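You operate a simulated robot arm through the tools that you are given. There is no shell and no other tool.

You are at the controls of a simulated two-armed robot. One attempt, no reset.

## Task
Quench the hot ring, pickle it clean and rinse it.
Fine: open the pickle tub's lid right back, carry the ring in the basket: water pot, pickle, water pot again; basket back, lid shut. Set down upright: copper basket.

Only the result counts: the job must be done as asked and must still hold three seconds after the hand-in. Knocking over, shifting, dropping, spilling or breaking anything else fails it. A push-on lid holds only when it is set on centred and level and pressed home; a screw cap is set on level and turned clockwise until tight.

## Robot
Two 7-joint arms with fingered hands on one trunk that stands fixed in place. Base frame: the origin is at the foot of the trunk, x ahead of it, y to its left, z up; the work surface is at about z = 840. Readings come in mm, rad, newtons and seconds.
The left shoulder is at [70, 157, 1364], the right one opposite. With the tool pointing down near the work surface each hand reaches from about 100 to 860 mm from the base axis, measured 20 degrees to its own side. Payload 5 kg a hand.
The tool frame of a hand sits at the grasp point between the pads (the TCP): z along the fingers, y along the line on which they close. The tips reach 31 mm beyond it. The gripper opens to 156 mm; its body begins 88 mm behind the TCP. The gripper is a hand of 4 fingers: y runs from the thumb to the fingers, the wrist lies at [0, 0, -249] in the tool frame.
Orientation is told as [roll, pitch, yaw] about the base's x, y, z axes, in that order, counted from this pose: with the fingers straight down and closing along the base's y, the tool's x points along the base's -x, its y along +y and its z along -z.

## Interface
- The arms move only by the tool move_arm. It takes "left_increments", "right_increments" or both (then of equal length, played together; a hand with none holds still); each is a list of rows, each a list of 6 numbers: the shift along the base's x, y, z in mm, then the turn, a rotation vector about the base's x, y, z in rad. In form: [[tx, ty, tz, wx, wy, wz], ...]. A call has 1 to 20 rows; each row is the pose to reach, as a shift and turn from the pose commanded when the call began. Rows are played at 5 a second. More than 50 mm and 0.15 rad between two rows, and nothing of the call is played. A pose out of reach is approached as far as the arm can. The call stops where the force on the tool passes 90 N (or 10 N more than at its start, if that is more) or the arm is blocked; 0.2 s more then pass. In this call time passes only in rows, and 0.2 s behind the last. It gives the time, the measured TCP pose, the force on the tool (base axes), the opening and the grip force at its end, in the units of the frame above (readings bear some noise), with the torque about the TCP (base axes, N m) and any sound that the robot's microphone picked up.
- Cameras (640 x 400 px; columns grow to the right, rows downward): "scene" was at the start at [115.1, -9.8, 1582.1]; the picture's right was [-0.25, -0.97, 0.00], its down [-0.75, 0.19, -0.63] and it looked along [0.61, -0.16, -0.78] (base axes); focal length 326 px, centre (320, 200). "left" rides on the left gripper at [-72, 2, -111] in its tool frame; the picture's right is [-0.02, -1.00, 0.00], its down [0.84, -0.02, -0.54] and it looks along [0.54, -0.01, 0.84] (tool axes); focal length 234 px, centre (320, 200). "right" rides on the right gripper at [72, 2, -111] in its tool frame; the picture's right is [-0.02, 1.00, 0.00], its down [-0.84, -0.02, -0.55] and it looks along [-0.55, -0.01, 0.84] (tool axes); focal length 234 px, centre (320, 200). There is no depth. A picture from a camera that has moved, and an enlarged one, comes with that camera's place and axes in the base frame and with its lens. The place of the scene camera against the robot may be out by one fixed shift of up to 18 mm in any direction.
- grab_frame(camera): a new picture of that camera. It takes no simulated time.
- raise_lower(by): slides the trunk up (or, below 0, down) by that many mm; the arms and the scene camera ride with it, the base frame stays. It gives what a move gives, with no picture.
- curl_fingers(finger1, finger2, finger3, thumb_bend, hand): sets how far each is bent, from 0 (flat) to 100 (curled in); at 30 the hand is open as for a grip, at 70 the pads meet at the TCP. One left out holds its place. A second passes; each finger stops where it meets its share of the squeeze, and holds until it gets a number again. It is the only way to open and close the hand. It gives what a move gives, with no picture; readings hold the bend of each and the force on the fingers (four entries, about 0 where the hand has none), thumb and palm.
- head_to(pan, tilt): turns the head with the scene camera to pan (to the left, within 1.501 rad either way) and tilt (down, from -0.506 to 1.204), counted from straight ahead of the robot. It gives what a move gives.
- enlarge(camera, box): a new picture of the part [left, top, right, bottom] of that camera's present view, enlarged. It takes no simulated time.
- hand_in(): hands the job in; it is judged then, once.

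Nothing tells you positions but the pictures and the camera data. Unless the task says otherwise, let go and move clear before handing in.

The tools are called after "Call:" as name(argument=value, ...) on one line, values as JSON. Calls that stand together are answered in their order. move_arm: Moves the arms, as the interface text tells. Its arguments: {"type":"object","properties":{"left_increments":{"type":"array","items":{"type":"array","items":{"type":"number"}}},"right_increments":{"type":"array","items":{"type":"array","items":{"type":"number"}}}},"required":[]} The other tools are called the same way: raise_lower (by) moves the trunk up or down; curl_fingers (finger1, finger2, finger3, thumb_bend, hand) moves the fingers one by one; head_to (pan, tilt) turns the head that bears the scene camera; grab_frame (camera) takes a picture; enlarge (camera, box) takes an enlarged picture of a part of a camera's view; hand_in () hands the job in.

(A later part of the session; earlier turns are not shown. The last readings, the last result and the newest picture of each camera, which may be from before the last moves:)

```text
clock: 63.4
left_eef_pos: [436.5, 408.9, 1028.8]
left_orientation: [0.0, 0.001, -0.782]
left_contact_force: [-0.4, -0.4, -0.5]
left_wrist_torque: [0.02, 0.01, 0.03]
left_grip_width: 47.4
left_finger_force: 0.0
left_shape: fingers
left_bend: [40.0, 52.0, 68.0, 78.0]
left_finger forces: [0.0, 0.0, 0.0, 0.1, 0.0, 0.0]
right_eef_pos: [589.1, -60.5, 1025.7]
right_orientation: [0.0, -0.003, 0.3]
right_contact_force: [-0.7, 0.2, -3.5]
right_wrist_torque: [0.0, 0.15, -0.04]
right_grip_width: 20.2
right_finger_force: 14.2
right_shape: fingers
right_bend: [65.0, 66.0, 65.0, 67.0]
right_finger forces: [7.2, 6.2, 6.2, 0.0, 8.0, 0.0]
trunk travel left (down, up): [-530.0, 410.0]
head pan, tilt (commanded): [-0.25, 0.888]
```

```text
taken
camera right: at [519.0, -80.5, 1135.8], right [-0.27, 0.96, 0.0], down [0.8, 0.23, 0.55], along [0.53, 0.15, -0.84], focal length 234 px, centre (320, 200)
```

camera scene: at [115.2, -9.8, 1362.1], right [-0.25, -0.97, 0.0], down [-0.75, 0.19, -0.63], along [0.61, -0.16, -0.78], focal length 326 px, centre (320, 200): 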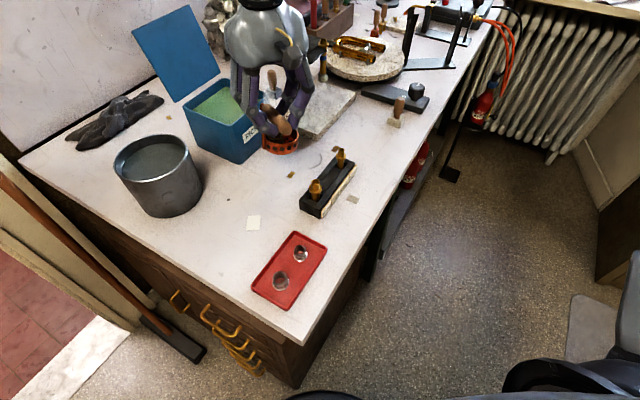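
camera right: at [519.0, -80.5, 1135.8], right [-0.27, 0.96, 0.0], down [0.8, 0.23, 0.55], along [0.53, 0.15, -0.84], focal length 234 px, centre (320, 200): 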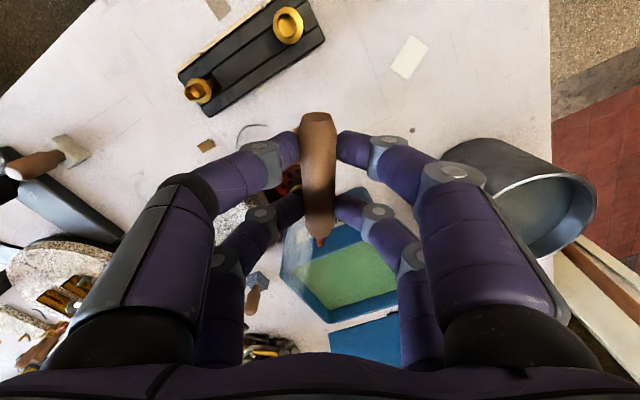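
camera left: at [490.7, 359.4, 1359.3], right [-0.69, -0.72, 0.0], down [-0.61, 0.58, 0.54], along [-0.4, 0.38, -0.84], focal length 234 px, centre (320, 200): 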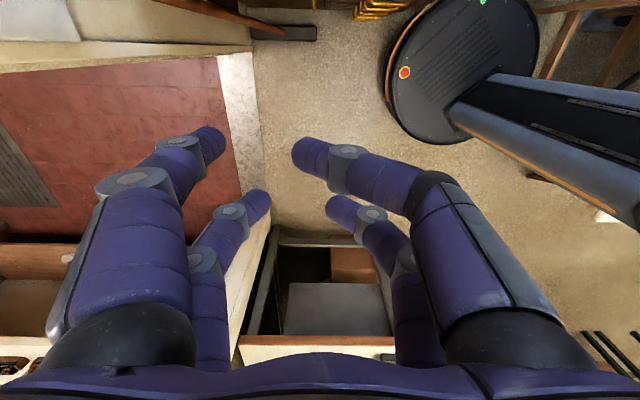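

Now the hand is comfortable at (589, -60). I'll do one more step of the same (arms up 130, trunk down 130) so the handover spot is reachable by both hands with little lean.

Call:
move_arm(left_increments=[[0, 0, 30, 0, 0, 0], [0, 0, 65, 0, 0, 0], [0, 0, 100, 0, 0, 0], [0, 0, 130, 0, 0, 0]], right_increments=[[0, 0, 30, 0, 0, 0], [0, 0, 65, 0, 0, 0], [0, 0, 100, 0, 0, 0], [0, 0, 130, 0, 0, 0]])

Call:
raise_lower(by=-130)

Call:
move_arm(right_increments=[[-4, 12, 0, 0, 0, 0], [-8, 25, -4, 0, 0, 0], [-12, 38, -8, 0, 0, 0], [-16, 50, -12, 0, 0, 0]])

Call:
grab_frame(camera="scene")

Call:
grab_frame(camera="right")

```text
clock: 64.6
left_eef_pos: [436.3, 411.7, 1191.7]
left_orientation: [0.064, -0.064, -0.787]
left_contact_force: [1.0, 1.1, -0.5]
left_wrist_torque: [-0.06, 0.12, 0.01]
left_grip_width: 47.5
left_finger_force: 0.2
left_shape: fingers
left_bend: [40.0, 52.0, 68.0, 78.0]
left_finger forces: [0.1, 0.0, 0.0, 0.1, 0.0, 0.0]
right_eef_pos: [591.0, -60.6, 1130.6]
right_orientation: [0.002, 0.003, 0.296]
right_contact_force: [0.7, 0.3, -4.9]
right_wrist_torque: [0.04, 0.3, 0.03]
right_grip_width: 20.5
right_finger_force: 13.8
right_shape: fingers
right_bend: [65.0, 66.0, 65.0, 67.0]
right_finger forces: [6.6, 6.5, 6.0, 0.0, 7.7, 0.0]
right hand out of reach, approached as far as the arm can: row 4
trunk travel left (down, up): [-530.0, 410.0]
head pan, tilt (commanded): [-0.25, 0.888]
stopped in row 4 (left hand): the arm was blocked; the commanded pose is now the measured one
```

```text
clock: 66.2
left_eef_pos: [431.0, 409.5, 1064.1]
left_orientation: [0.066, -0.066, -0.787]
left_contact_force: [0.0, 0.0, 1.0]
left_wrist_torque: [0.04, 0.0, 0.01]
left_grip_width: 47.6
left_finger_force: 0.0
left_shape: fingers
left_bend: [40.0, 52.0, 68.0, 78.0]
left_finger forces: [0.0, 0.1, 0.0, 0.0, 0.1, 0.0]
right_eef_pos: [587.9, -62.7, 1003.9]
right_orientation: [0.002, -0.006, 0.297]
right_contact_force: [0.8, -0.3, -3.2]
right_wrist_torque: [0.02, 0.15, -0.03]
right_grip_width: 20.6
right_finger_force: 13.7
right_shape: fingers
right_bend: [65.0, 66.0, 65.0, 67.0]
right_finger forces: [7.2, 6.2, 6.2, 0.1, 7.9, 0.0]
trunk travel left (down, up): [-400.0, 540.0]
head pan, tilt (commanded): [-0.25, 0.888]
```

```text
clock: 67.2
left_eef_pos: [430.9, 409.0, 1064.4]
left_orientation: [0.068, -0.065, -0.786]
left_contact_force: [0.0, -0.4, -0.1]
left_wrist_torque: [-0.01, -0.02, 0.02]
left_grip_width: 47.5
left_finger_force: 0.0
left_shape: fingers
left_bend: [40.0, 52.0, 68.0, 78.0]
left_finger forces: [0.1, 0.1, 0.0, 0.0, 0.0, 0.0]
right_eef_pos: [580.7, -56.6, 1001.0]
right_orientation: [-0.001, -0.007, 0.296]
right_contact_force: [-0.2, -0.2, -3.6]
right_wrist_torque: [0.03, 0.18, -0.01]
right_grip_width: 20.0
right_finger_force: 13.7
right_shape: fingers
right_bend: [65.0, 66.0, 65.0, 67.0]
right_finger forces: [7.1, 6.3, 6.1, 0.0, 8.0, 0.1]
right hand out of reach, approached as far as the arm can: row 1, 2, 3, 4
trunk travel left (down, up): [-400.0, 540.0]
head pan, tilt (commanded): [-0.25, 0.888]
```

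```text
taken
camera scene: at [115.4, -9.9, 1232.0], right [-0.25, -0.97, 0.0], down [-0.75, 0.19, -0.63], along [0.61, -0.16, -0.78], focal length 326 px, centre (320, 200)
```

scene: 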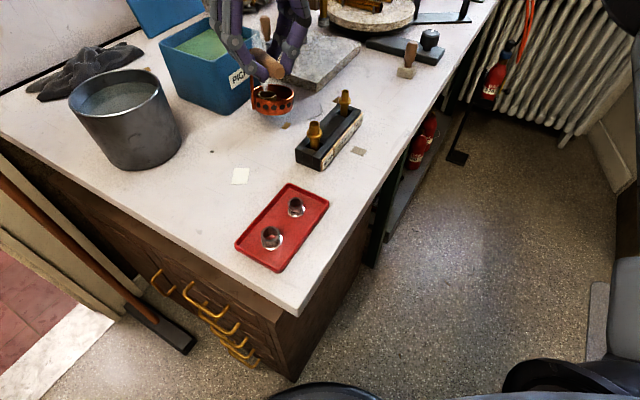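

```text
taken
camera right: at [511.6, -76.1, 1111.5], right [-0.27, 0.96, 0.0], down [0.81, 0.22, 0.55], along [0.53, 0.15, -0.84], focal length 234 px, centre (320, 200)
```

right: 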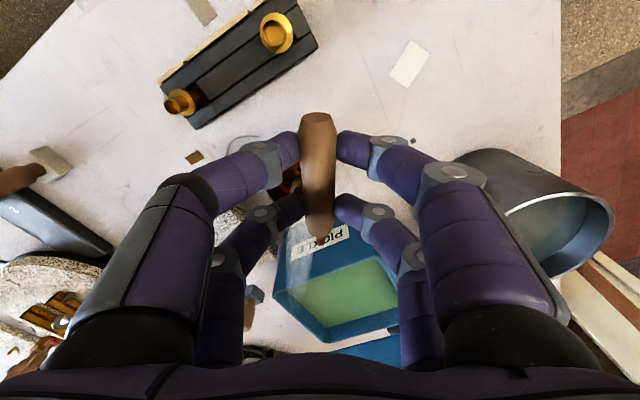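

Lowering that far made it worse, so the middle trunk height was best. I'll go back up 130 mm and then take the basket to the set-down spot.

Call:
raise_lower(by=130)

Call:
move_arm(right_increments=[[4, 3, -25, 0, 0, 0], [8, 6, -50, 0, 0, 0], [12, 9, -75, 0, 0, 0], [14, 11, -100, 0, 0, 0], [14, 11, -120, 0, 0, 0]])

Call:
grab_frame(camera="right")

Call:
enlarge(camera="scene", box=[180, 60, 340, 200])

```text
clock: 68.8
left_eef_pos: [431.6, 410.9, 1194.4]
left_orientation: [0.067, -0.066, -0.786]
left_contact_force: [0.0, 0.2, 0.4]
left_wrist_torque: [0.02, -0.01, -0.02]
left_grip_width: 47.4
left_finger_force: 0.0
left_shape: fingers
left_bend: [40.0, 52.0, 68.0, 78.0]
left_finger forces: [0.0, 0.1, 0.1, 0.1, 0.1, 0.1]
right_eef_pos: [581.7, -56.4, 1131.4]
right_orientation: [0.0, -0.006, 0.298]
right_contact_force: [-0.4, 0.3, -3.8]
right_wrist_torque: [0.01, 0.12, -0.02]
right_grip_width: 20.4
right_finger_force: 13.4
right_shape: fingers
right_bend: [65.0, 66.0, 65.0, 67.0]
right_finger forces: [7.2, 6.2, 6.3, 0.0, 7.8, 0.0]
trunk travel left (down, up): [-530.0, 410.0]
head pan, tilt (commanded): [-0.25, 0.888]
```

```text
clock: 70.0
left_eef_pos: [432.3, 409.8, 1194.3]
left_orientation: [0.066, -0.067, -0.787]
left_contact_force: [-0.2, -0.4, -0.1]
left_wrist_torque: [-0.03, 0.01, 0.01]
left_grip_width: 47.7
left_finger_force: 0.2
left_shape: fingers
left_bend: [40.0, 52.0, 68.0, 78.0]
left_finger forces: [0.0, 0.1, 0.0, 0.0, 0.0, 0.1]
right_eef_pos: [595.8, -44.3, 1010.7]
right_orientation: [0.002, -0.008, 0.295]
right_contact_force: [0.0, 0.6, -3.5]
right_wrist_torque: [-0.02, 0.15, -0.01]
right_grip_width: 20.5
right_finger_force: 13.7
right_shape: fingers
right_bend: [65.0, 66.0, 65.0, 67.0]
right_finger forces: [7.1, 6.2, 6.2, 0.0, 7.6, 0.0]
trunk travel left (down, up): [-530.0, 410.0]
head pan, tilt (commanded): [-0.25, 0.888]
```

```text
taken
camera right: at [525.2, -65.5, 1120.1], right [-0.27, 0.96, 0.0], down [0.8, 0.22, 0.55], along [0.53, 0.15, -0.83], focal length 234 px, centre (320, 200)
```

right: 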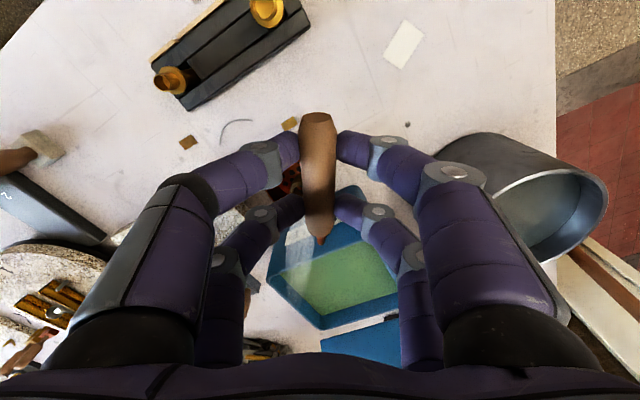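

```text
2.86 times, centred on (260, 130) of scene
camera zoom: at [115.7, -9.8, 1362.0], right [-0.25, -0.97, 0.0], down [-0.75, 0.19, -0.63], along [0.61, -0.16, -0.78], focal length 933 px, centre (491, 400)
```

zoom: 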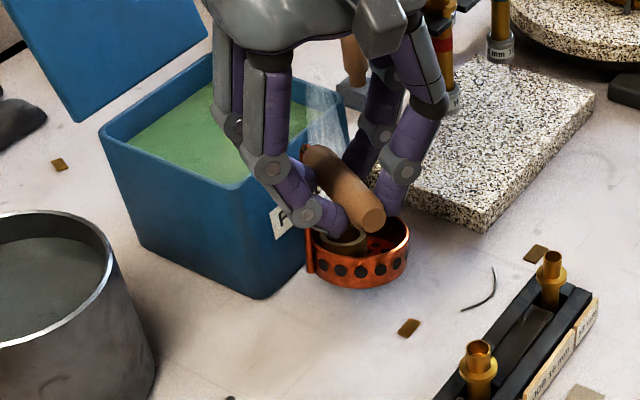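

The basket hovers about 43 mm above the free spot, clear of the tub. I'll lower it gently to the bench.

Call:
move_arm(right_increments=[[0, 0, -12, 0, 0, 0], [0, 0, -24, 0, 0, 0], [0, 0, -34, 0, 0, 0], [0, 0, -39, 0, 0, 0]])

Call:
move_arm(right_increments=[[0, 0, -2, 0, 0, 0], [0, 0, -4, 0, 0, 0]])

Call:
enlarge(camera="scene", box=[200, 80, 340, 200])

```text
clock: 71.0
left_eef_pos: [431.5, 409.8, 1193.8]
left_orientation: [0.068, -0.066, -0.786]
left_contact_force: [0.6, -0.3, -0.3]
left_wrist_torque: [0.02, -0.02, 0.0]
left_grip_width: 47.8
left_finger_force: 0.1
left_shape: fingers
left_bend: [40.0, 52.0, 68.0, 78.0]
left_finger forces: [0.1, 0.1, 0.0, 0.0, 0.0, 0.0]
right_eef_pos: [594.6, -46.4, 973.8]
right_orientation: [0.001, -0.009, 0.299]
right_contact_force: [-1.2, 0.7, 2.3]
right_wrist_torque: [0.08, -0.15, 0.12]
right_grip_width: 21.0
right_finger_force: 14.3
right_shape: fingers
right_bend: [65.0, 65.0, 65.0, 67.0]
right_finger forces: [7.0, 9.2, 7.2, 0.0, 6.4, 0.0]
right hand out of reach, approached as far as the arm can: row 3, 4
trunk travel left (down, up): [-530.0, 410.0]
head pan, tilt (commanded): [-0.25, 0.888]
```

```text
clock: 71.6
left_eef_pos: [430.2, 409.2, 1193.7]
left_orientation: [0.067, -0.065, -0.788]
left_contact_force: [0.7, -0.3, 0.2]
left_wrist_torque: [-0.03, -0.03, 0.0]
left_grip_width: 47.7
left_finger_force: 0.1
left_shape: fingers
left_bend: [40.0, 52.0, 68.0, 78.0]
left_finger forces: [0.0, 0.1, 0.0, 0.0, 0.0, 0.1]
right_eef_pos: [593.6, -47.4, 969.6]
right_orientation: [-0.001, -0.007, 0.295]
right_contact_force: [-2.2, 0.8, 5.1]
right_wrist_torque: [0.09, -0.29, 0.13]
right_grip_width: 20.9
right_finger_force: 14.8
right_shape: fingers
right_bend: [65.0, 64.0, 65.0, 67.0]
right_finger forces: [6.8, 9.4, 7.4, 0.0, 6.3, 0.1]
trunk travel left (down, up): [-530.0, 410.0]
head pan, tilt (commanded): [-0.25, 0.888]
```

```text
3.33 times, centred on (270, 140) of scene
camera zoom: at [114.2, -9.5, 1362.2], right [-0.25, -0.97, 0.0], down [-0.75, 0.19, -0.63], along [0.61, -0.16, -0.78], focal length 1088 px, centre (487, 400)
```

zoom: 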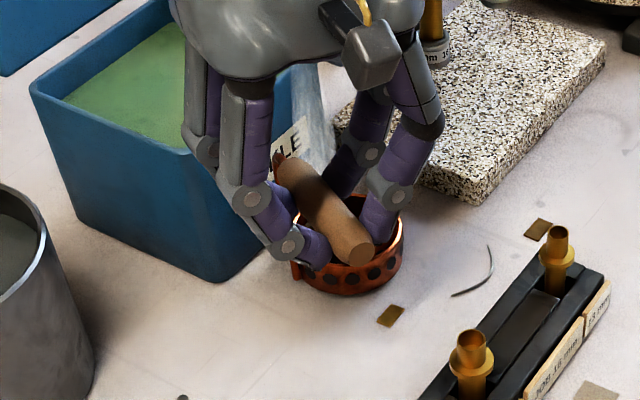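

It's on the bench (force turned upward to about 5 N). I'll release evenly and see it stand.

Call:
curl_fingers(hand="right", finger1=58, finger2=58, finger3=58, thumb_bend=58)

Call:
grab_frame(camera="right")

Call:
enlarge(camera="scene", box=[200, 80, 340, 200])

```text
clock: 72.6
left_eef_pos: [430.7, 409.9, 1193.2]
left_orientation: [0.067, -0.066, -0.788]
left_contact_force: [0.8, -1.0, -0.3]
left_wrist_torque: [-0.01, 0.01, 0.01]
left_grip_width: 47.4
left_finger_force: 0.1
left_shape: fingers
left_bend: [40.0, 52.0, 68.0, 78.0]
left_finger forces: [0.1, 0.0, 0.0, 0.0, 0.1, 0.0]
right_eef_pos: [595.0, -47.5, 969.7]
right_orientation: [-0.001, -0.005, 0.296]
right_contact_force: [0.5, 0.2, 0.6]
right_wrist_torque: [0.0, 0.01, -0.01]
right_grip_width: 52.5
right_finger_force: 0.1
right_shape: fingers
right_bend: [57.0, 57.0, 57.0, 57.0]
right_finger forces: [0.0, 0.0, 0.0, 0.0, 0.1, 0.0]
trunk travel left (down, up): [-530.0, 410.0]
head pan, tilt (commanded): [-0.25, 0.888]
```

```text
taken
camera right: at [524.1, -67.9, 1079.8], right [-0.27, 0.96, 0.0], down [0.8, 0.22, 0.55], along [0.53, 0.15, -0.84], focal length 234 px, centre (320, 200)
```

right: 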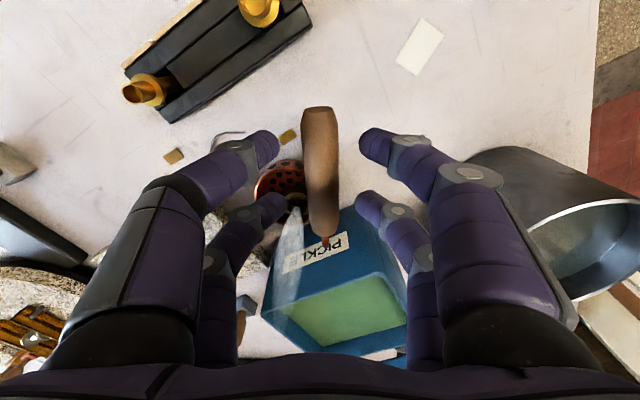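

```text
3.33 times, centred on (270, 140) of scene
camera zoom: at [114.9, -9.7, 1362.1], right [-0.25, -0.97, 0.0], down [-0.75, 0.19, -0.63], along [0.61, -0.16, -0.78], focal length 1088 px, centre (487, 400)
```

zoom: 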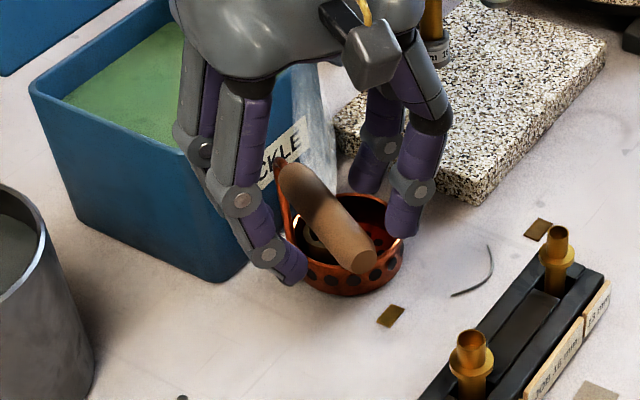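

The basket stands upright on its own. I'll lift the right hand away to the right while the left hand comes round toward the handle.

Call:
move_arm(right_increments=[[0, 0, 30, 0, 0, 0], [0, 0, 60, 0, 0, 0], [0, 0, 90, 0, 0, 0], [0, 0, 120, 0, 0, 0], [-3, -35, 125, 0, 0, 0], [-8, -80, 130, 0, 0, 0], [-13, -125, 130, 0, 0, 0], [-18, -170, 130, 0, 0, 0], [-24, -210, 130, 0, 0, 0], [-30, -240, 130, 0, 0, 0]], left_increments=[[11, -25, -4, 0, 0.047, 0], [22, -50, -9, 0, 0.094, 0], [33, -75, -13, -0.006, 0.0938, 0.13], [44, -100, -18, -0.0122, 0.0932, 0.26], [55, -125, -22, -0.0182, 0.0922, 0.39], [65, -150, -26, -0.0242, 0.0908, 0.52], [76, -175, -31, -0.03, 0.0891, 0.65], [87, -200, -35, -0.0357, 0.087, 0.78], [98, -225, -40, -0.0413, 0.0844, 0.91], [109, -250, -44, -0.0467, 0.0816, 1.04]])

Call:
grab_frame(camera="scene")

Call:
grab_frame(camera="left")

```text
clock: 74.8
left_eef_pos: [540.3, 158.5, 1149.4]
left_orientation: [0.007, -0.001, 0.26]
left_contact_force: [0.1, 0.0, -0.3]
left_wrist_torque: [0.04, 0.02, -0.03]
left_grip_width: 47.3
left_finger_force: 0.1
left_shape: fingers
left_bend: [40.0, 52.0, 68.0, 78.0]
left_finger forces: [0.0, 0.0, 0.0, 0.1, 0.1, 0.1]
right_eef_pos: [562.1, -291.6, 1098.0]
right_orientation: [0.005, -0.003, 0.297]
right_contact_force: [-0.5, 0.3, -0.4]
right_wrist_torque: [0.02, 0.0, -0.02]
right_grip_width: 53.2
right_finger_force: 0.2
right_shape: fingers
right_bend: [57.0, 57.0, 57.0, 57.0]
right_finger forces: [0.0, 0.0, 0.0, 0.1, 0.1, 0.0]
right hand out of reach, approached as far as the arm can: row 4
trunk travel left (down, up): [-530.0, 410.0]
head pan, tilt (commanded): [-0.25, 0.888]
```

```text
taken
camera scene: at [115.8, -12.1, 1361.9], right [-0.25, -0.97, 0.0], down [-0.75, 0.19, -0.63], along [0.61, -0.15, -0.78], focal length 326 px, centre (320, 200)
```

scene: 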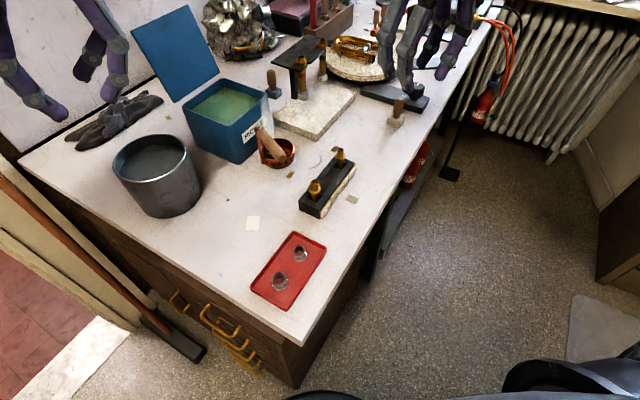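

```text
taken
camera left: at [612.0, 177.8, 1259.5], right [0.28, -0.96, 0.0], down [-0.81, -0.24, 0.54], along [-0.52, -0.15, -0.84], focal length 234 px, centre (320, 200)
```

left: 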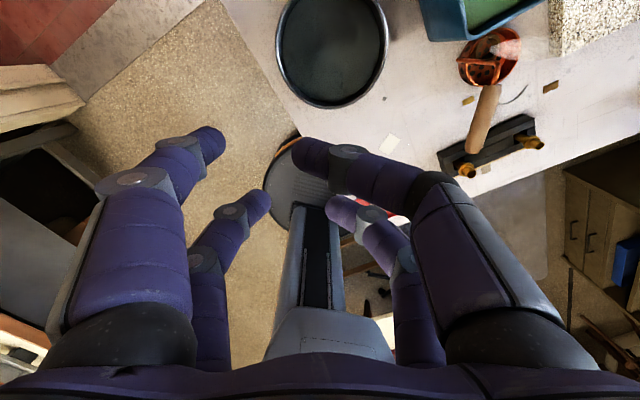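

Both hands are clear, so this is a good moment to measure the pot, tub and basket in close-ups.

Call:
enlarge(camera="left", box=[240, 0, 560, 200])

Call:
enlarge(camera="scene", box=[90, 70, 310, 220])

Call:
enlarge(camera="scene", box=[230, 100, 320, 180])

```text
2.00 times, centred on (400, 100) of left
camera zoom: at [612.0, 177.8, 1259.5], right [0.28, -0.96, 0.0], down [-0.81, -0.24, 0.54], along [-0.52, -0.15, -0.84], focal length 468 px, centre (160, 400)
```

zoom: 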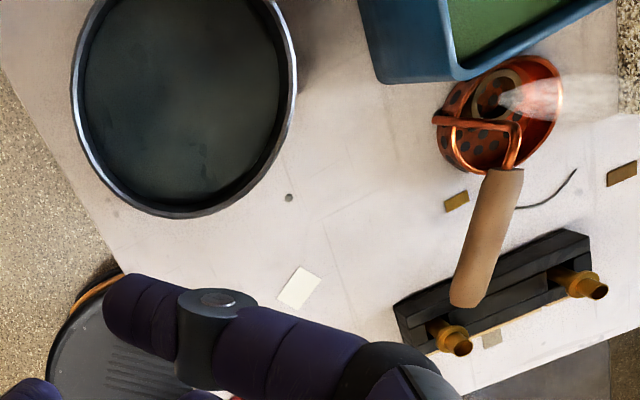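

```text
2.67 times, centred on (200, 145) of scene
camera zoom: at [115.8, -12.1, 1361.9], right [-0.25, -0.97, 0.0], down [-0.75, 0.19, -0.63], along [0.61, -0.15, -0.78], focal length 871 px, centre (640, 347)
```

zoom: 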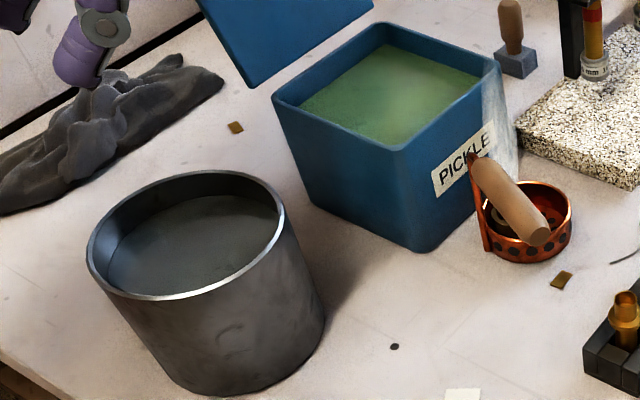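

```text
5.00 times, centred on (275, 140) of scene
camera zoom: at [115.8, -12.1, 1361.9], right [-0.25, -0.97, 0.0], down [-0.75, 0.19, -0.63], along [0.61, -0.15, -0.78], focal length 1632 px, centre (545, 500)
```

zoom: 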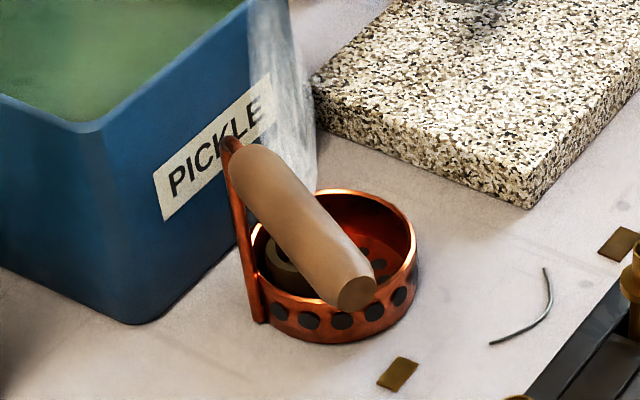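

The robot may still have been swaying in those frames; I'll retake them now that everything is at rest.

Call:
move_arm(left_increments=[[0, 0, 0, 0, 0, 0], [0, 0, 0, 0, 0, 0], [0, 0, 0, 0, 0, 0]])

Call:
enlarge(camera="left", box=[240, 0, 560, 200])

Call:
enlarge(camera="scene", box=[90, 70, 310, 220])

```text
clock: 75.6
left_eef_pos: [541.9, 160.2, 1149.0]
left_orientation: [0.003, -0.001, 0.257]
left_contact_force: [0.0, -0.1, 0.0]
left_wrist_torque: [-0.01, 0.03, 0.02]
left_grip_width: 47.4
left_finger_force: 0.0
left_shape: fingers
left_bend: [40.0, 52.0, 68.0, 78.0]
left_finger forces: [0.1, 0.1, 0.0, 0.0, 0.1, 0.1]
right_eef_pos: [562.0, -287.7, 1098.4]
right_orientation: [0.0, -0.005, 0.296]
right_contact_force: [-0.9, -0.1, 0.7]
right_wrist_torque: [-0.01, 0.02, -0.02]
right_grip_width: 52.9
right_finger_force: 0.0
right_shape: fingers
right_bend: [57.0, 57.0, 57.0, 57.0]
right_finger forces: [0.0, 0.0, 0.1, 0.0, 0.0, 0.0]
trunk travel left (down, up): [-530.0, 410.0]
head pan, tilt (commanded): [-0.25, 0.888]
```

```text
2.00 times, centred on (400, 100) of left
camera zoom: at [611.1, 180.5, 1259.7], right [0.28, -0.96, 0.0], down [-0.81, -0.23, 0.54], along [-0.52, -0.15, -0.84], focal length 468 px, centre (160, 400)
```

zoom: 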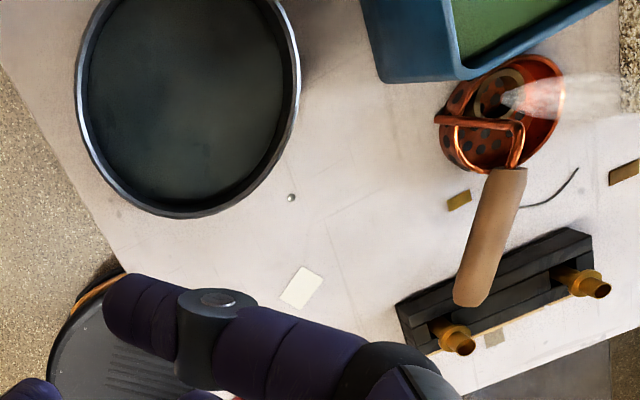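

```text
2.67 times, centred on (200, 145) of scene
camera zoom: at [114.8, -9.4, 1362.1], right [-0.25, -0.97, 0.0], down [-0.75, 0.19, -0.63], along [0.61, -0.16, -0.78], focal length 871 px, centre (640, 347)
```

zoom: 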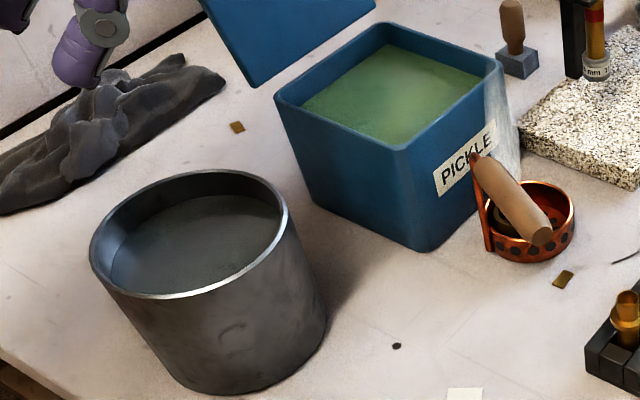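

Measurements: pot centre about (613, 167) with a rim radius of about 66; tub centre about (756, 24) with its rim at z≈950; handle mid about (595, -47, 947) at roughly 0.33 rad. I'll open the left hand part way and bring it over the handle with a 25° lean.

Call:
curl_fingers(hand="left", finger1=53, finger2=53, finger3=53, thumb_bend=53)

Call:
move_arm(left_increments=[[5, -20, -8, -0.052, -0.017, 0.008], [10, -40, -16, -0.104, -0.034, 0.015], [15, -60, -24, -0.155, -0.051, 0.023], [20, -80, -32, -0.207, -0.068, 0.03], [25, -100, -40, -0.259, -0.085, 0.038], [30, -120, -48, -0.31, -0.102, 0.045], [35, -140, -56, -0.362, -0.119, 0.053], [40, -155, -64, -0.414, -0.136, 0.06]])

Call:
grab_frame(camera="left")

Call:
grab_frame(camera="scene")

```text
clock: 76.6
left_eef_pos: [540.6, 160.2, 1149.2]
left_orientation: [0.004, -0.001, 0.257]
left_contact_force: [0.1, 0.1, 0.9]
left_wrist_torque: [-0.01, -0.01, 0.03]
left_grip_width: 69.4
left_finger_force: 0.0
left_shape: fingers
left_bend: [53.0, 53.0, 53.0, 53.0]
left_finger forces: [0.1, 0.0, 0.0, 0.1, 0.0, 0.0]
right_eef_pos: [561.0, -288.8, 1097.3]
right_orientation: [0.001, -0.005, 0.296]
right_contact_force: [-0.2, -0.6, 0.1]
right_wrist_torque: [0.0, 0.0, 0.02]
right_grip_width: 52.8
right_finger_force: 0.1
right_shape: fingers
right_bend: [57.0, 57.0, 57.0, 57.0]
right_finger forces: [0.0, 0.1, 0.1, 0.0, 0.0, 0.1]
trunk travel left (down, up): [-530.0, 410.0]
head pan, tilt (commanded): [-0.25, 0.888]
```

```text
clock: 78.4
left_eef_pos: [581.1, 3.8, 1083.9]
left_orientation: [-0.433, -0.014, 0.32]
left_contact_force: [1.0, 0.1, 0.5]
left_wrist_torque: [0.0, 0.02, -0.03]
left_grip_width: 69.1
left_finger_force: 0.0
left_shape: fingers
left_bend: [53.0, 53.0, 53.0, 53.0]
left_finger forces: [0.0, 0.0, 0.0, 0.0, 0.1, 0.0]
right_eef_pos: [562.1, -290.1, 1098.8]
right_orientation: [0.0, -0.006, 0.297]
right_contact_force: [-0.1, 0.4, 0.1]
right_wrist_torque: [-0.02, -0.01, 0.01]
right_grip_width: 52.8
right_finger_force: 0.0
right_shape: fingers
right_bend: [57.0, 57.0, 57.0, 57.0]
right_finger forces: [0.0, 0.0, 0.0, 0.1, 0.1, 0.0]
trunk travel left (down, up): [-530.0, 410.0]
head pan, tilt (commanded): [-0.25, 0.888]
```

```text
taken
camera left: at [633.8, 72.9, 1184.6], right [0.3, -0.86, 0.42], down [-0.87, -0.07, 0.49], along [-0.39, -0.51, -0.76], focal length 234 px, centre (320, 200)
```

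left: 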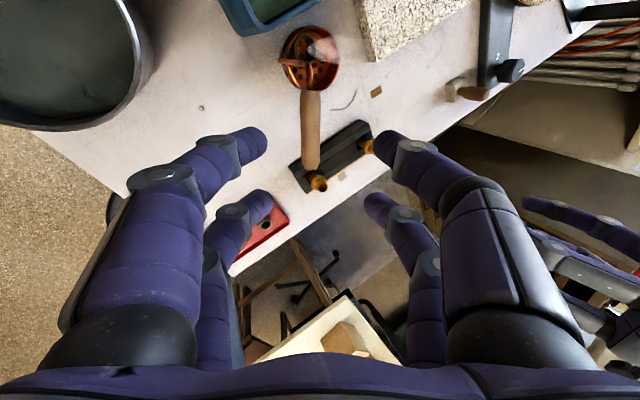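

```text
taken
camera scene: at [115.4, -10.0, 1362.0], right [-0.25, -0.97, 0.0], down [-0.75, 0.19, -0.63], along [0.61, -0.16, -0.78], focal length 326 px, centre (320, 200)
```

scene: 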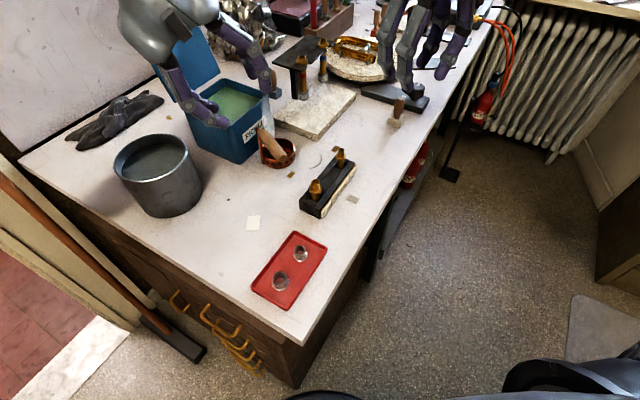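

The left hand reaches with the lean, and the handle is seen parallel to its pads, about 10 mm off centre. I'll correct that and advance part way along the finger direction.

Call:
move_arm(left_increments=[[2, -8, -25, 0, 0, 0], [3, -17, -50, 0, 0, 0], [4, -24, -72, 0, 0, 0], [5, -29, -86, 0, 0, 0]])

Call:
grab_frame(camera="left")

Call:
enlarge(camera="scene", box=[180, 60, 340, 190])

```text
clock: 79.4
left_eef_pos: [586.6, -24.8, 997.7]
left_orientation: [-0.433, -0.014, 0.321]
left_contact_force: [0.0, -0.1, 0.3]
left_wrist_torque: [0.02, 0.04, -0.01]
left_grip_width: 69.0
left_finger_force: 0.0
left_shape: fingers
left_bend: [53.0, 53.0, 53.0, 53.0]
left_finger forces: [0.0, 0.0, 0.0, 0.0, 0.1, 0.1]
right_eef_pos: [561.5, -288.9, 1098.4]
right_orientation: [-0.001, -0.005, 0.296]
right_contact_force: [0.4, 0.7, 0.4]
right_wrist_torque: [0.03, 0.01, 0.0]
right_grip_width: 52.8
right_finger_force: 0.1
right_shape: fingers
right_bend: [57.0, 57.0, 57.0, 57.0]
right_finger forces: [0.0, 0.0, 0.1, 0.0, 0.0, 0.0]
trunk travel left (down, up): [-530.0, 410.0]
head pan, tilt (commanded): [-0.25, 0.888]
```

```text
taken
camera left: at [639.0, 43.1, 1098.6], right [0.3, -0.86, 0.42], down [-0.87, -0.07, 0.49], along [-0.39, -0.51, -0.76], focal length 234 px, centre (320, 200)
```

left: 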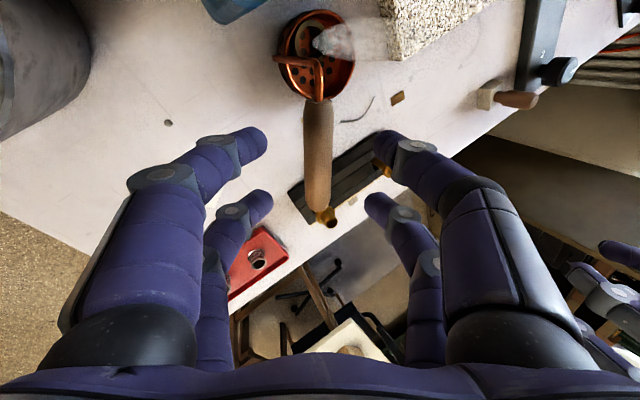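

```text
3.08 times, centred on (260, 125) of scene
camera zoom: at [115.6, -10.0, 1362.0], right [-0.25, -0.97, 0.0], down [-0.75, 0.19, -0.63], along [0.61, -0.16, -0.78], focal length 1005 px, centre (505, 431)
```

zoom: 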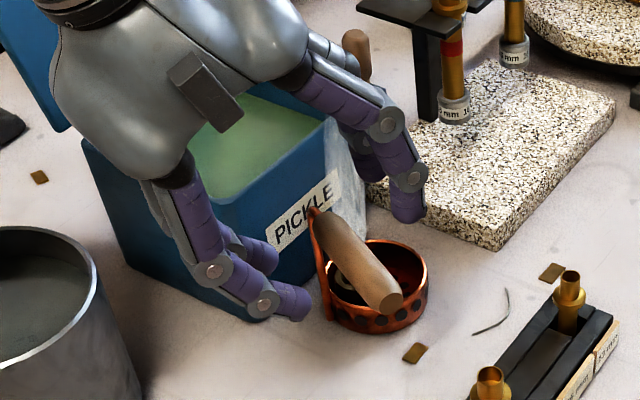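

Well centred now. I'll advance the last 38 mm so the handle sits between the pads.

Call:
move_arm(left_increments=[[2, -5, -12, 0, 0, 0], [3, -9, -24, 0, 0, 0], [5, -14, -35, 0, 0, 0]])

Call:
grab_frame(camera="left")

Call:
enlarge(camera="scene", box=[180, 60, 340, 190])

```text
clock: 80.2
left_eef_pos: [591.5, -38.2, 963.6]
left_orientation: [-0.433, -0.014, 0.322]
left_contact_force: [0.3, 0.3, -0.2]
left_wrist_torque: [0.0, 0.0, 0.03]
left_grip_width: 69.2
left_finger_force: 0.0
left_shape: fingers
left_bend: [53.0, 53.0, 53.0, 53.0]
left_finger forces: [0.0, 0.0, 0.1, 0.0, 0.0, 0.0]
right_eef_pos: [561.8, -288.6, 1098.0]
right_orientation: [-0.002, -0.004, 0.297]
right_contact_force: [-0.6, -0.8, -0.3]
right_wrist_torque: [-0.03, 0.0, -0.02]
right_grip_width: 52.7
right_finger_force: 0.1
right_shape: fingers
right_bend: [57.0, 57.0, 57.0, 57.0]
right_finger forces: [0.1, 0.0, 0.0, 0.0, 0.0, 0.0]
trunk travel left (down, up): [-530.0, 410.0]
head pan, tilt (commanded): [-0.25, 0.888]
```

```text
taken
camera left: at [644.2, 30.1, 1064.2], right [0.3, -0.86, 0.42], down [-0.87, -0.07, 0.49], along [-0.39, -0.51, -0.76], focal length 234 px, centre (320, 200)
```

left: 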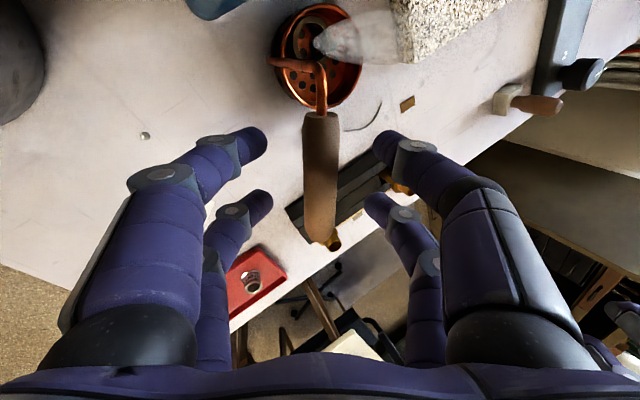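

```text
3.08 times, centred on (260, 125) of scene
camera zoom: at [115.5, -10.0, 1362.0], right [-0.25, -0.97, 0.0], down [-0.75, 0.19, -0.63], along [0.61, -0.16, -0.78], focal length 1005 px, centre (505, 431)
```

zoom: 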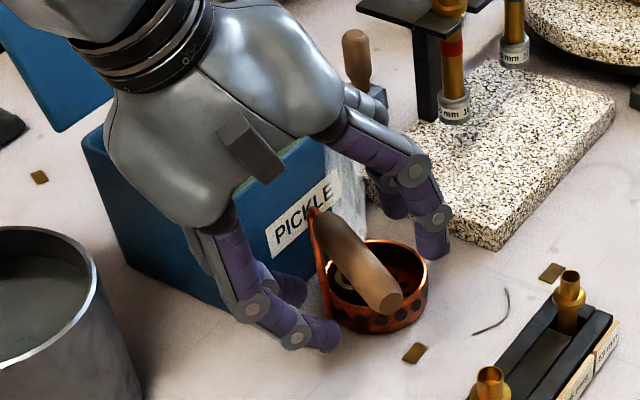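

Centred, with the handle about 16 mm beyond the TCP as wanted. Closing evenly.

Call:
curl_fingers(hand="left", finger1=75, finger2=74, finger3=74, thumb_bend=68)

Call:
grab_frame(camera="left")

Call:
enlarge(camera="scene", box=[200, 80, 340, 190])

```text
clock: 81.2
left_eef_pos: [590.7, -38.6, 963.4]
left_orientation: [-0.433, -0.013, 0.321]
left_contact_force: [0.0, 0.5, -0.3]
left_wrist_torque: [-0.02, -0.03, 0.06]
left_grip_width: 21.1
left_finger_force: 12.1
left_shape: fingers
left_bend: [66.0, 66.0, 66.0, 66.0]
left_finger forces: [6.3, 6.4, 6.8, 0.0, 4.5, 0.0]
right_eef_pos: [561.8, -290.5, 1098.7]
right_orientation: [0.001, -0.005, 0.297]
right_contact_force: [-0.4, 0.0, 0.1]
right_wrist_torque: [-0.01, -0.01, -0.02]
right_grip_width: 52.9
right_finger_force: 0.1
right_shape: fingers
right_bend: [57.0, 57.0, 57.0, 57.0]
right_finger forces: [0.0, 0.0, 0.0, 0.1, 0.0, 0.0]
trunk travel left (down, up): [-530.0, 410.0]
head pan, tilt (commanded): [-0.25, 0.888]
```

```text
taken
camera left: at [643.9, 30.3, 1064.1], right [0.3, -0.86, 0.42], down [-0.87, -0.07, 0.49], along [-0.39, -0.51, -0.76], focal length 234 px, centre (320, 200)
```

left: 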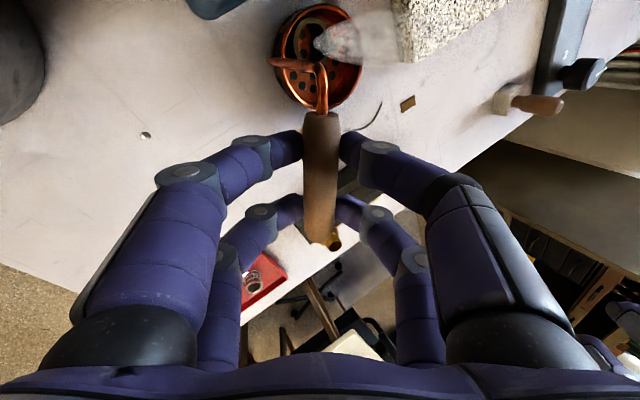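

```text
3.64 times, centred on (270, 135) of scene
camera zoom: at [115.3, -10.0, 1362.0], right [-0.25, -0.97, 0.0], down [-0.75, 0.19, -0.63], along [0.61, -0.16, -0.78], focal length 1187 px, centre (502, 436)
```

zoom: 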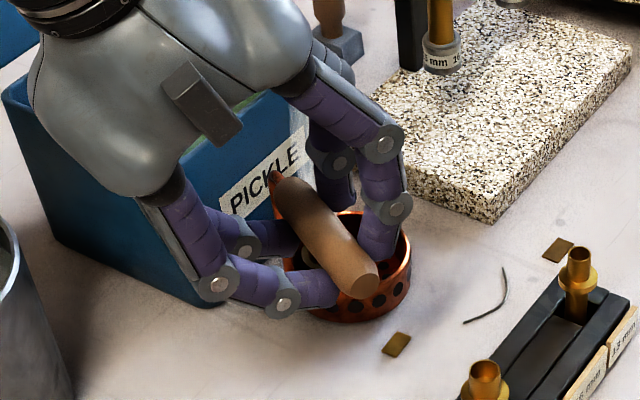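

A clean, even grip. I'll firm it a little as before and then lift.

Call:
curl_fingers(hand="left", finger1=81, finger2=80, finger3=79, thumb_bend=70)

Call:
move_arm(left_increments=[[0, 0, 6, 0, 0, 0], [0, 0, 14, 0, 0, 0], [0, 0, 25, 0, 0, 0], [0, 0, 40, 0, 0, 0]])

Call:
grab_frame(camera="left")

Call:
enlarge(camera="scene", box=[200, 80, 340, 190])

```text
clock: 82.2
left_eef_pos: [590.5, -38.0, 962.6]
left_orientation: [-0.433, -0.015, 0.322]
left_contact_force: [0.3, -1.0, -0.2]
left_wrist_torque: [0.03, 0.01, 0.01]
left_grip_width: 20.7
left_finger_force: 13.7
left_shape: fingers
left_bend: [65.0, 65.0, 66.0, 67.0]
left_finger forces: [6.6, 6.7, 6.4, 0.0, 6.5, 0.0]
right_eef_pos: [562.7, -289.2, 1098.0]
right_orientation: [0.0, -0.004, 0.296]
right_contact_force: [-0.7, -0.3, -0.3]
right_wrist_torque: [-0.03, -0.02, 0.0]
right_grip_width: 52.8
right_finger_force: 0.1
right_shape: fingers
right_bend: [57.0, 57.0, 57.0, 57.0]
right_finger forces: [0.0, 0.0, 0.0, 0.1, 0.0, 0.1]
trunk travel left (down, up): [-530.0, 410.0]
head pan, tilt (commanded): [-0.25, 0.888]
```

```text
clock: 83.2
left_eef_pos: [590.8, -38.4, 1003.6]
left_orientation: [-0.432, -0.015, 0.321]
left_contact_force: [0.1, -0.5, -3.2]
left_wrist_torque: [0.05, 0.21, 0.03]
left_grip_width: 20.7
left_finger_force: 14.0
left_shape: fingers
left_bend: [65.0, 65.0, 66.0, 67.0]
left_finger forces: [7.2, 6.8, 7.7, 0.0, 6.3, 0.1]
right_eef_pos: [560.1, -289.4, 1098.7]
right_orientation: [0.0, -0.004, 0.296]
right_contact_force: [0.1, 0.1, 0.3]
right_wrist_torque: [0.0, -0.03, 0.0]
right_grip_width: 52.7
right_finger_force: 0.1
right_shape: fingers
right_bend: [57.0, 57.0, 57.0, 57.0]
right_finger forces: [0.1, 0.1, 0.0, 0.0, 0.1, 0.0]
trunk travel left (down, up): [-530.0, 410.0]
head pan, tilt (commanded): [-0.25, 0.888]
```

```text
taken
camera left: at [644.4, 29.7, 1104.5], right [0.3, -0.86, 0.42], down [-0.87, -0.07, 0.49], along [-0.39, -0.51, -0.76], focal length 234 px, centre (320, 200)
```

left: 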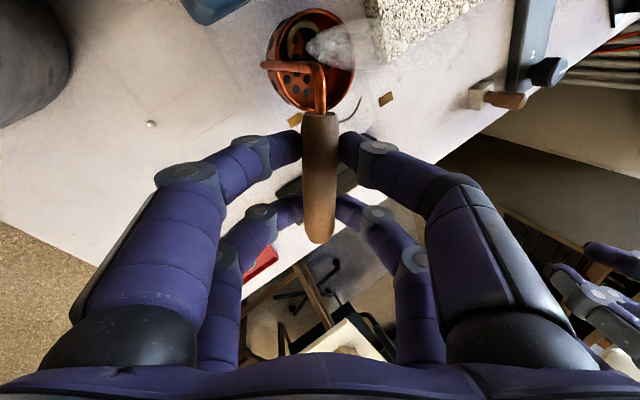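

```text
3.64 times, centred on (270, 135) of scene
camera zoom: at [115.0, -10.2, 1362.0], right [-0.25, -0.97, 0.0], down [-0.75, 0.19, -0.63], along [0.61, -0.16, -0.78], focal length 1187 px, centre (502, 436)
```

zoom: 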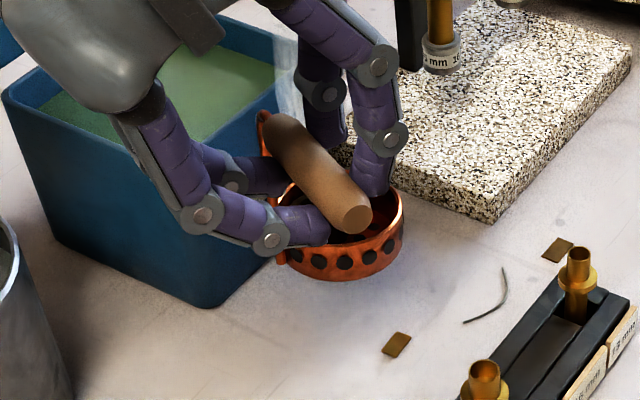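

The basket hangs level in the left hand (about 3 N). I'll raise the trunk 150 mm, which lifts everything well clear, then carry the basket over the pot.

Call:
raise_lower(by=150)

Call:
move_arm(left_increments=[[-2, 15, 0, 0, 0, 0], [-5, 45, 0, 0, 0, 0], [-10, 80, 0, 0, 0, 0], [-17, 115, 0, 0, 0, 0], [-24, 150, 0, 0, 0, 0], [-32, 185, 0, 0, 0, 0], [-39, 215, -5, 0, 0, 0], [-43, 233, -10, 0, 0, 0]])

Call:
grab_frame(camera="left")

Call:
grab_frame(camera="scene")

```text
clock: 84.9
left_eef_pos: [592.7, -38.4, 1152.3]
left_orientation: [-0.433, -0.013, 0.321]
left_contact_force: [-0.5, -0.2, -3.4]
left_wrist_torque: [0.05, 0.18, 0.01]
left_grip_width: 20.6
left_finger_force: 14.1
left_shape: fingers
left_bend: [65.0, 65.0, 66.0, 67.0]
left_finger forces: [7.2, 6.9, 7.6, 0.1, 6.2, 0.1]
right_eef_pos: [561.8, -288.2, 1247.5]
right_orientation: [0.0, -0.005, 0.296]
right_contact_force: [0.2, 0.3, 0.5]
right_wrist_torque: [0.04, 0.01, -0.02]
right_grip_width: 53.0
right_finger_force: 0.1
right_shape: fingers
right_bend: [57.0, 57.0, 57.0, 57.0]
right_finger forces: [0.1, 0.1, 0.0, 0.0, 0.0, 0.0]
trunk travel left (down, up): [-680.0, 260.0]
head pan, tilt (commanded): [-0.25, 0.888]
```

```text
clock: 86.7
left_eef_pos: [550.4, 195.5, 1143.2]
left_orientation: [-0.433, -0.014, 0.321]
left_contact_force: [0.1, 0.8, -3.5]
left_wrist_torque: [0.01, 0.15, -0.04]
left_grip_width: 21.1
left_finger_force: 14.2
left_shape: fingers
left_bend: [65.0, 65.0, 66.0, 67.0]
left_finger forces: [6.9, 7.0, 7.4, 0.1, 6.2, 0.0]
right_eef_pos: [560.6, -288.8, 1248.9]
right_orientation: [0.0, -0.006, 0.296]
right_contact_force: [0.3, 0.2, -0.3]
right_wrist_torque: [0.0, 0.0, -0.01]
right_grip_width: 52.7
right_finger_force: 0.0
right_shape: fingers
right_bend: [57.0, 57.0, 57.0, 57.0]
right_finger forces: [0.1, 0.0, 0.1, 0.0, 0.0, 0.1]
trunk travel left (down, up): [-680.0, 260.0]
head pan, tilt (commanded): [-0.25, 0.888]
```

```text
taken
camera left: at [603.1, 263.8, 1243.5], right [0.3, -0.86, 0.42], down [-0.87, -0.07, 0.49], along [-0.39, -0.51, -0.76], focal length 234 px, centre (320, 200)
```

left: 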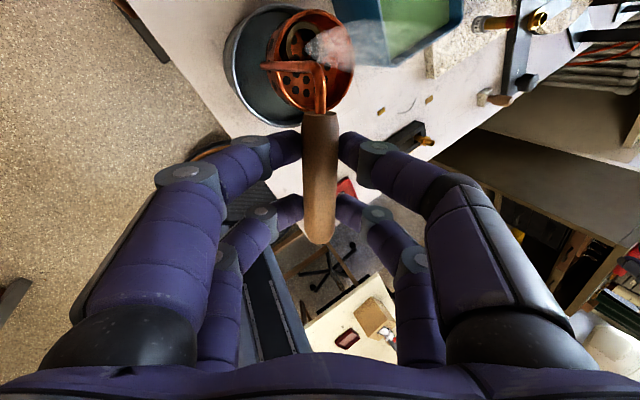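

```text
taken
camera scene: at [115.2, -8.8, 1512.1], right [-0.25, -0.97, 0.0], down [-0.75, 0.19, -0.63], along [0.61, -0.16, -0.78], focal length 326 px, centre (320, 200)
```

scene: 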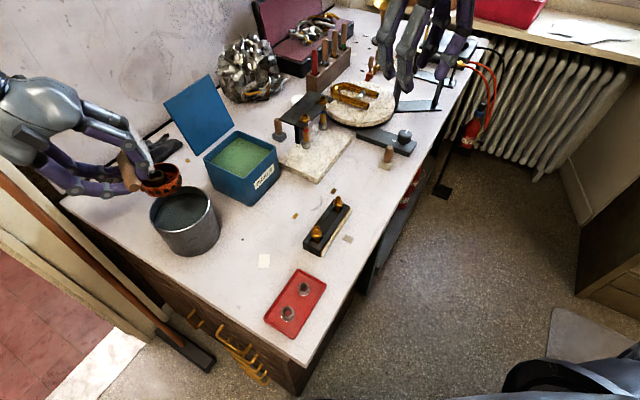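

The basket is roughly above the pot. I'll check the alignment in close-up before lowering.

Call:
enlarge(camera="left", box=[190, 0, 400, 150])

Call:
enlarge(camera="scene", box=[90, 120, 250, 270])

```text
2.67 times, centred on (295, 75) of left
camera zoom: at [603.1, 263.8, 1243.5], right [0.3, -0.86, 0.42], down [-0.87, -0.07, 0.49], along [-0.39, -0.51, -0.76], focal length 624 px, centre (387, 533)
```

zoom: 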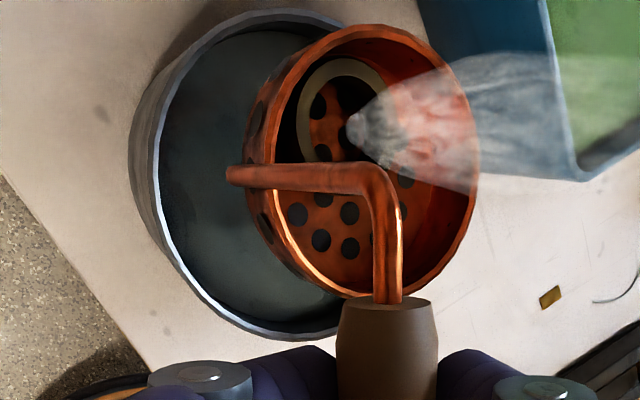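

```text
2.67 times, centred on (170, 195) of scene
camera zoom: at [115.2, -8.8, 1512.1], right [-0.25, -0.97, 0.0], down [-0.75, 0.19, -0.63], along [0.61, -0.16, -0.78], focal length 871 px, centre (720, 213)
```

zoom: 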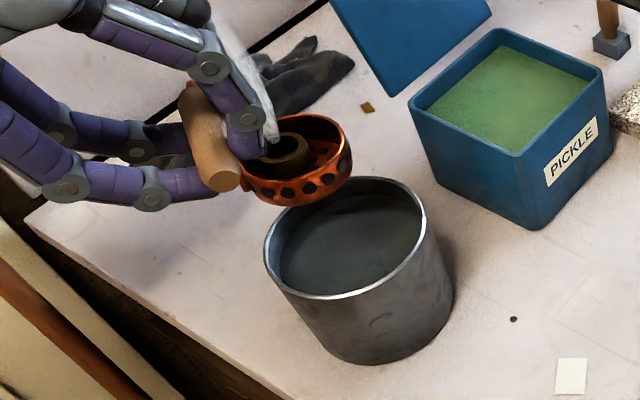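

Basket and pot agree to within about 5 mm in both cameras; the pot rim works out at z≈956–960. I'll lower to just above the rim and check once more.

Call:
move_arm(left_increments=[[0, 0, -15, 0, 0, 0], [0, 0, -30, 0, 0, 0], [0, 0, -45, 0, 0, 0], [0, 0, -52, 0, 0, 0]])

Call:
enlarge(camera="left", box=[190, 0, 400, 150])

Call:
enlarge(camera="scene", box=[90, 120, 250, 270])

```text
clock: 87.7
left_eef_pos: [548.2, 194.5, 1091.3]
left_orientation: [-0.432, -0.016, 0.322]
left_contact_force: [-0.1, -0.4, -3.7]
left_wrist_torque: [0.06, 0.17, -0.01]
left_grip_width: 21.1
left_finger_force: 13.9
left_shape: fingers
left_bend: [65.0, 65.0, 66.0, 67.0]
left_finger forces: [7.1, 6.8, 7.4, 0.0, 6.3, 0.0]
right_eef_pos: [562.1, -289.5, 1248.1]
right_orientation: [0.0, -0.007, 0.297]
right_contact_force: [0.5, 0.1, -0.7]
right_wrist_torque: [-0.02, -0.02, -0.01]
right_grip_width: 52.6
right_finger_force: 0.1
right_shape: fingers
right_bend: [57.0, 57.0, 57.0, 57.0]
right_finger forces: [0.0, 0.0, 0.0, 0.1, 0.0, 0.1]
trunk travel left (down, up): [-680.0, 260.0]
head pan, tilt (commanded): [-0.25, 0.888]
```

```text
2.67 times, centred on (295, 75) of left
camera zoom: at [601.9, 261.8, 1191.7], right [0.3, -0.86, 0.42], down [-0.87, -0.07, 0.49], along [-0.39, -0.51, -0.76], focal length 624 px, centre (387, 533)
```

zoom: 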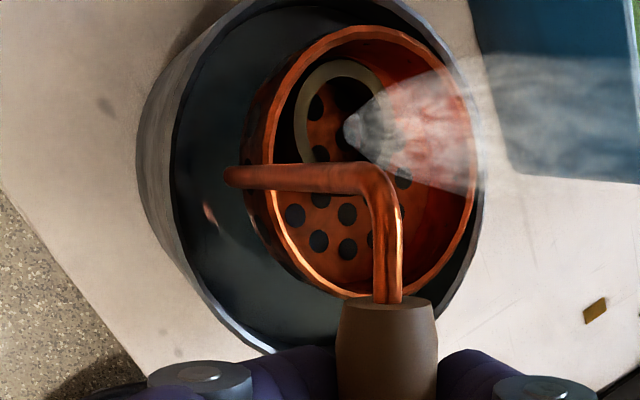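

```text
2.67 times, centred on (170, 195) of scene
camera zoom: at [115.6, -9.7, 1512.0], right [-0.25, -0.97, 0.0], down [-0.75, 0.19, -0.63], along [0.61, -0.16, -0.78], focal length 871 px, centre (720, 213)
```

zoom: 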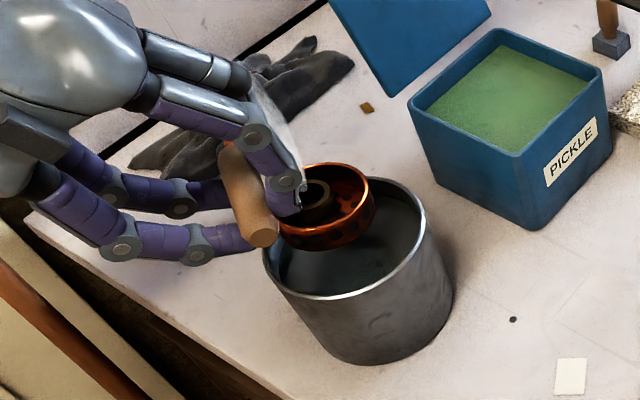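

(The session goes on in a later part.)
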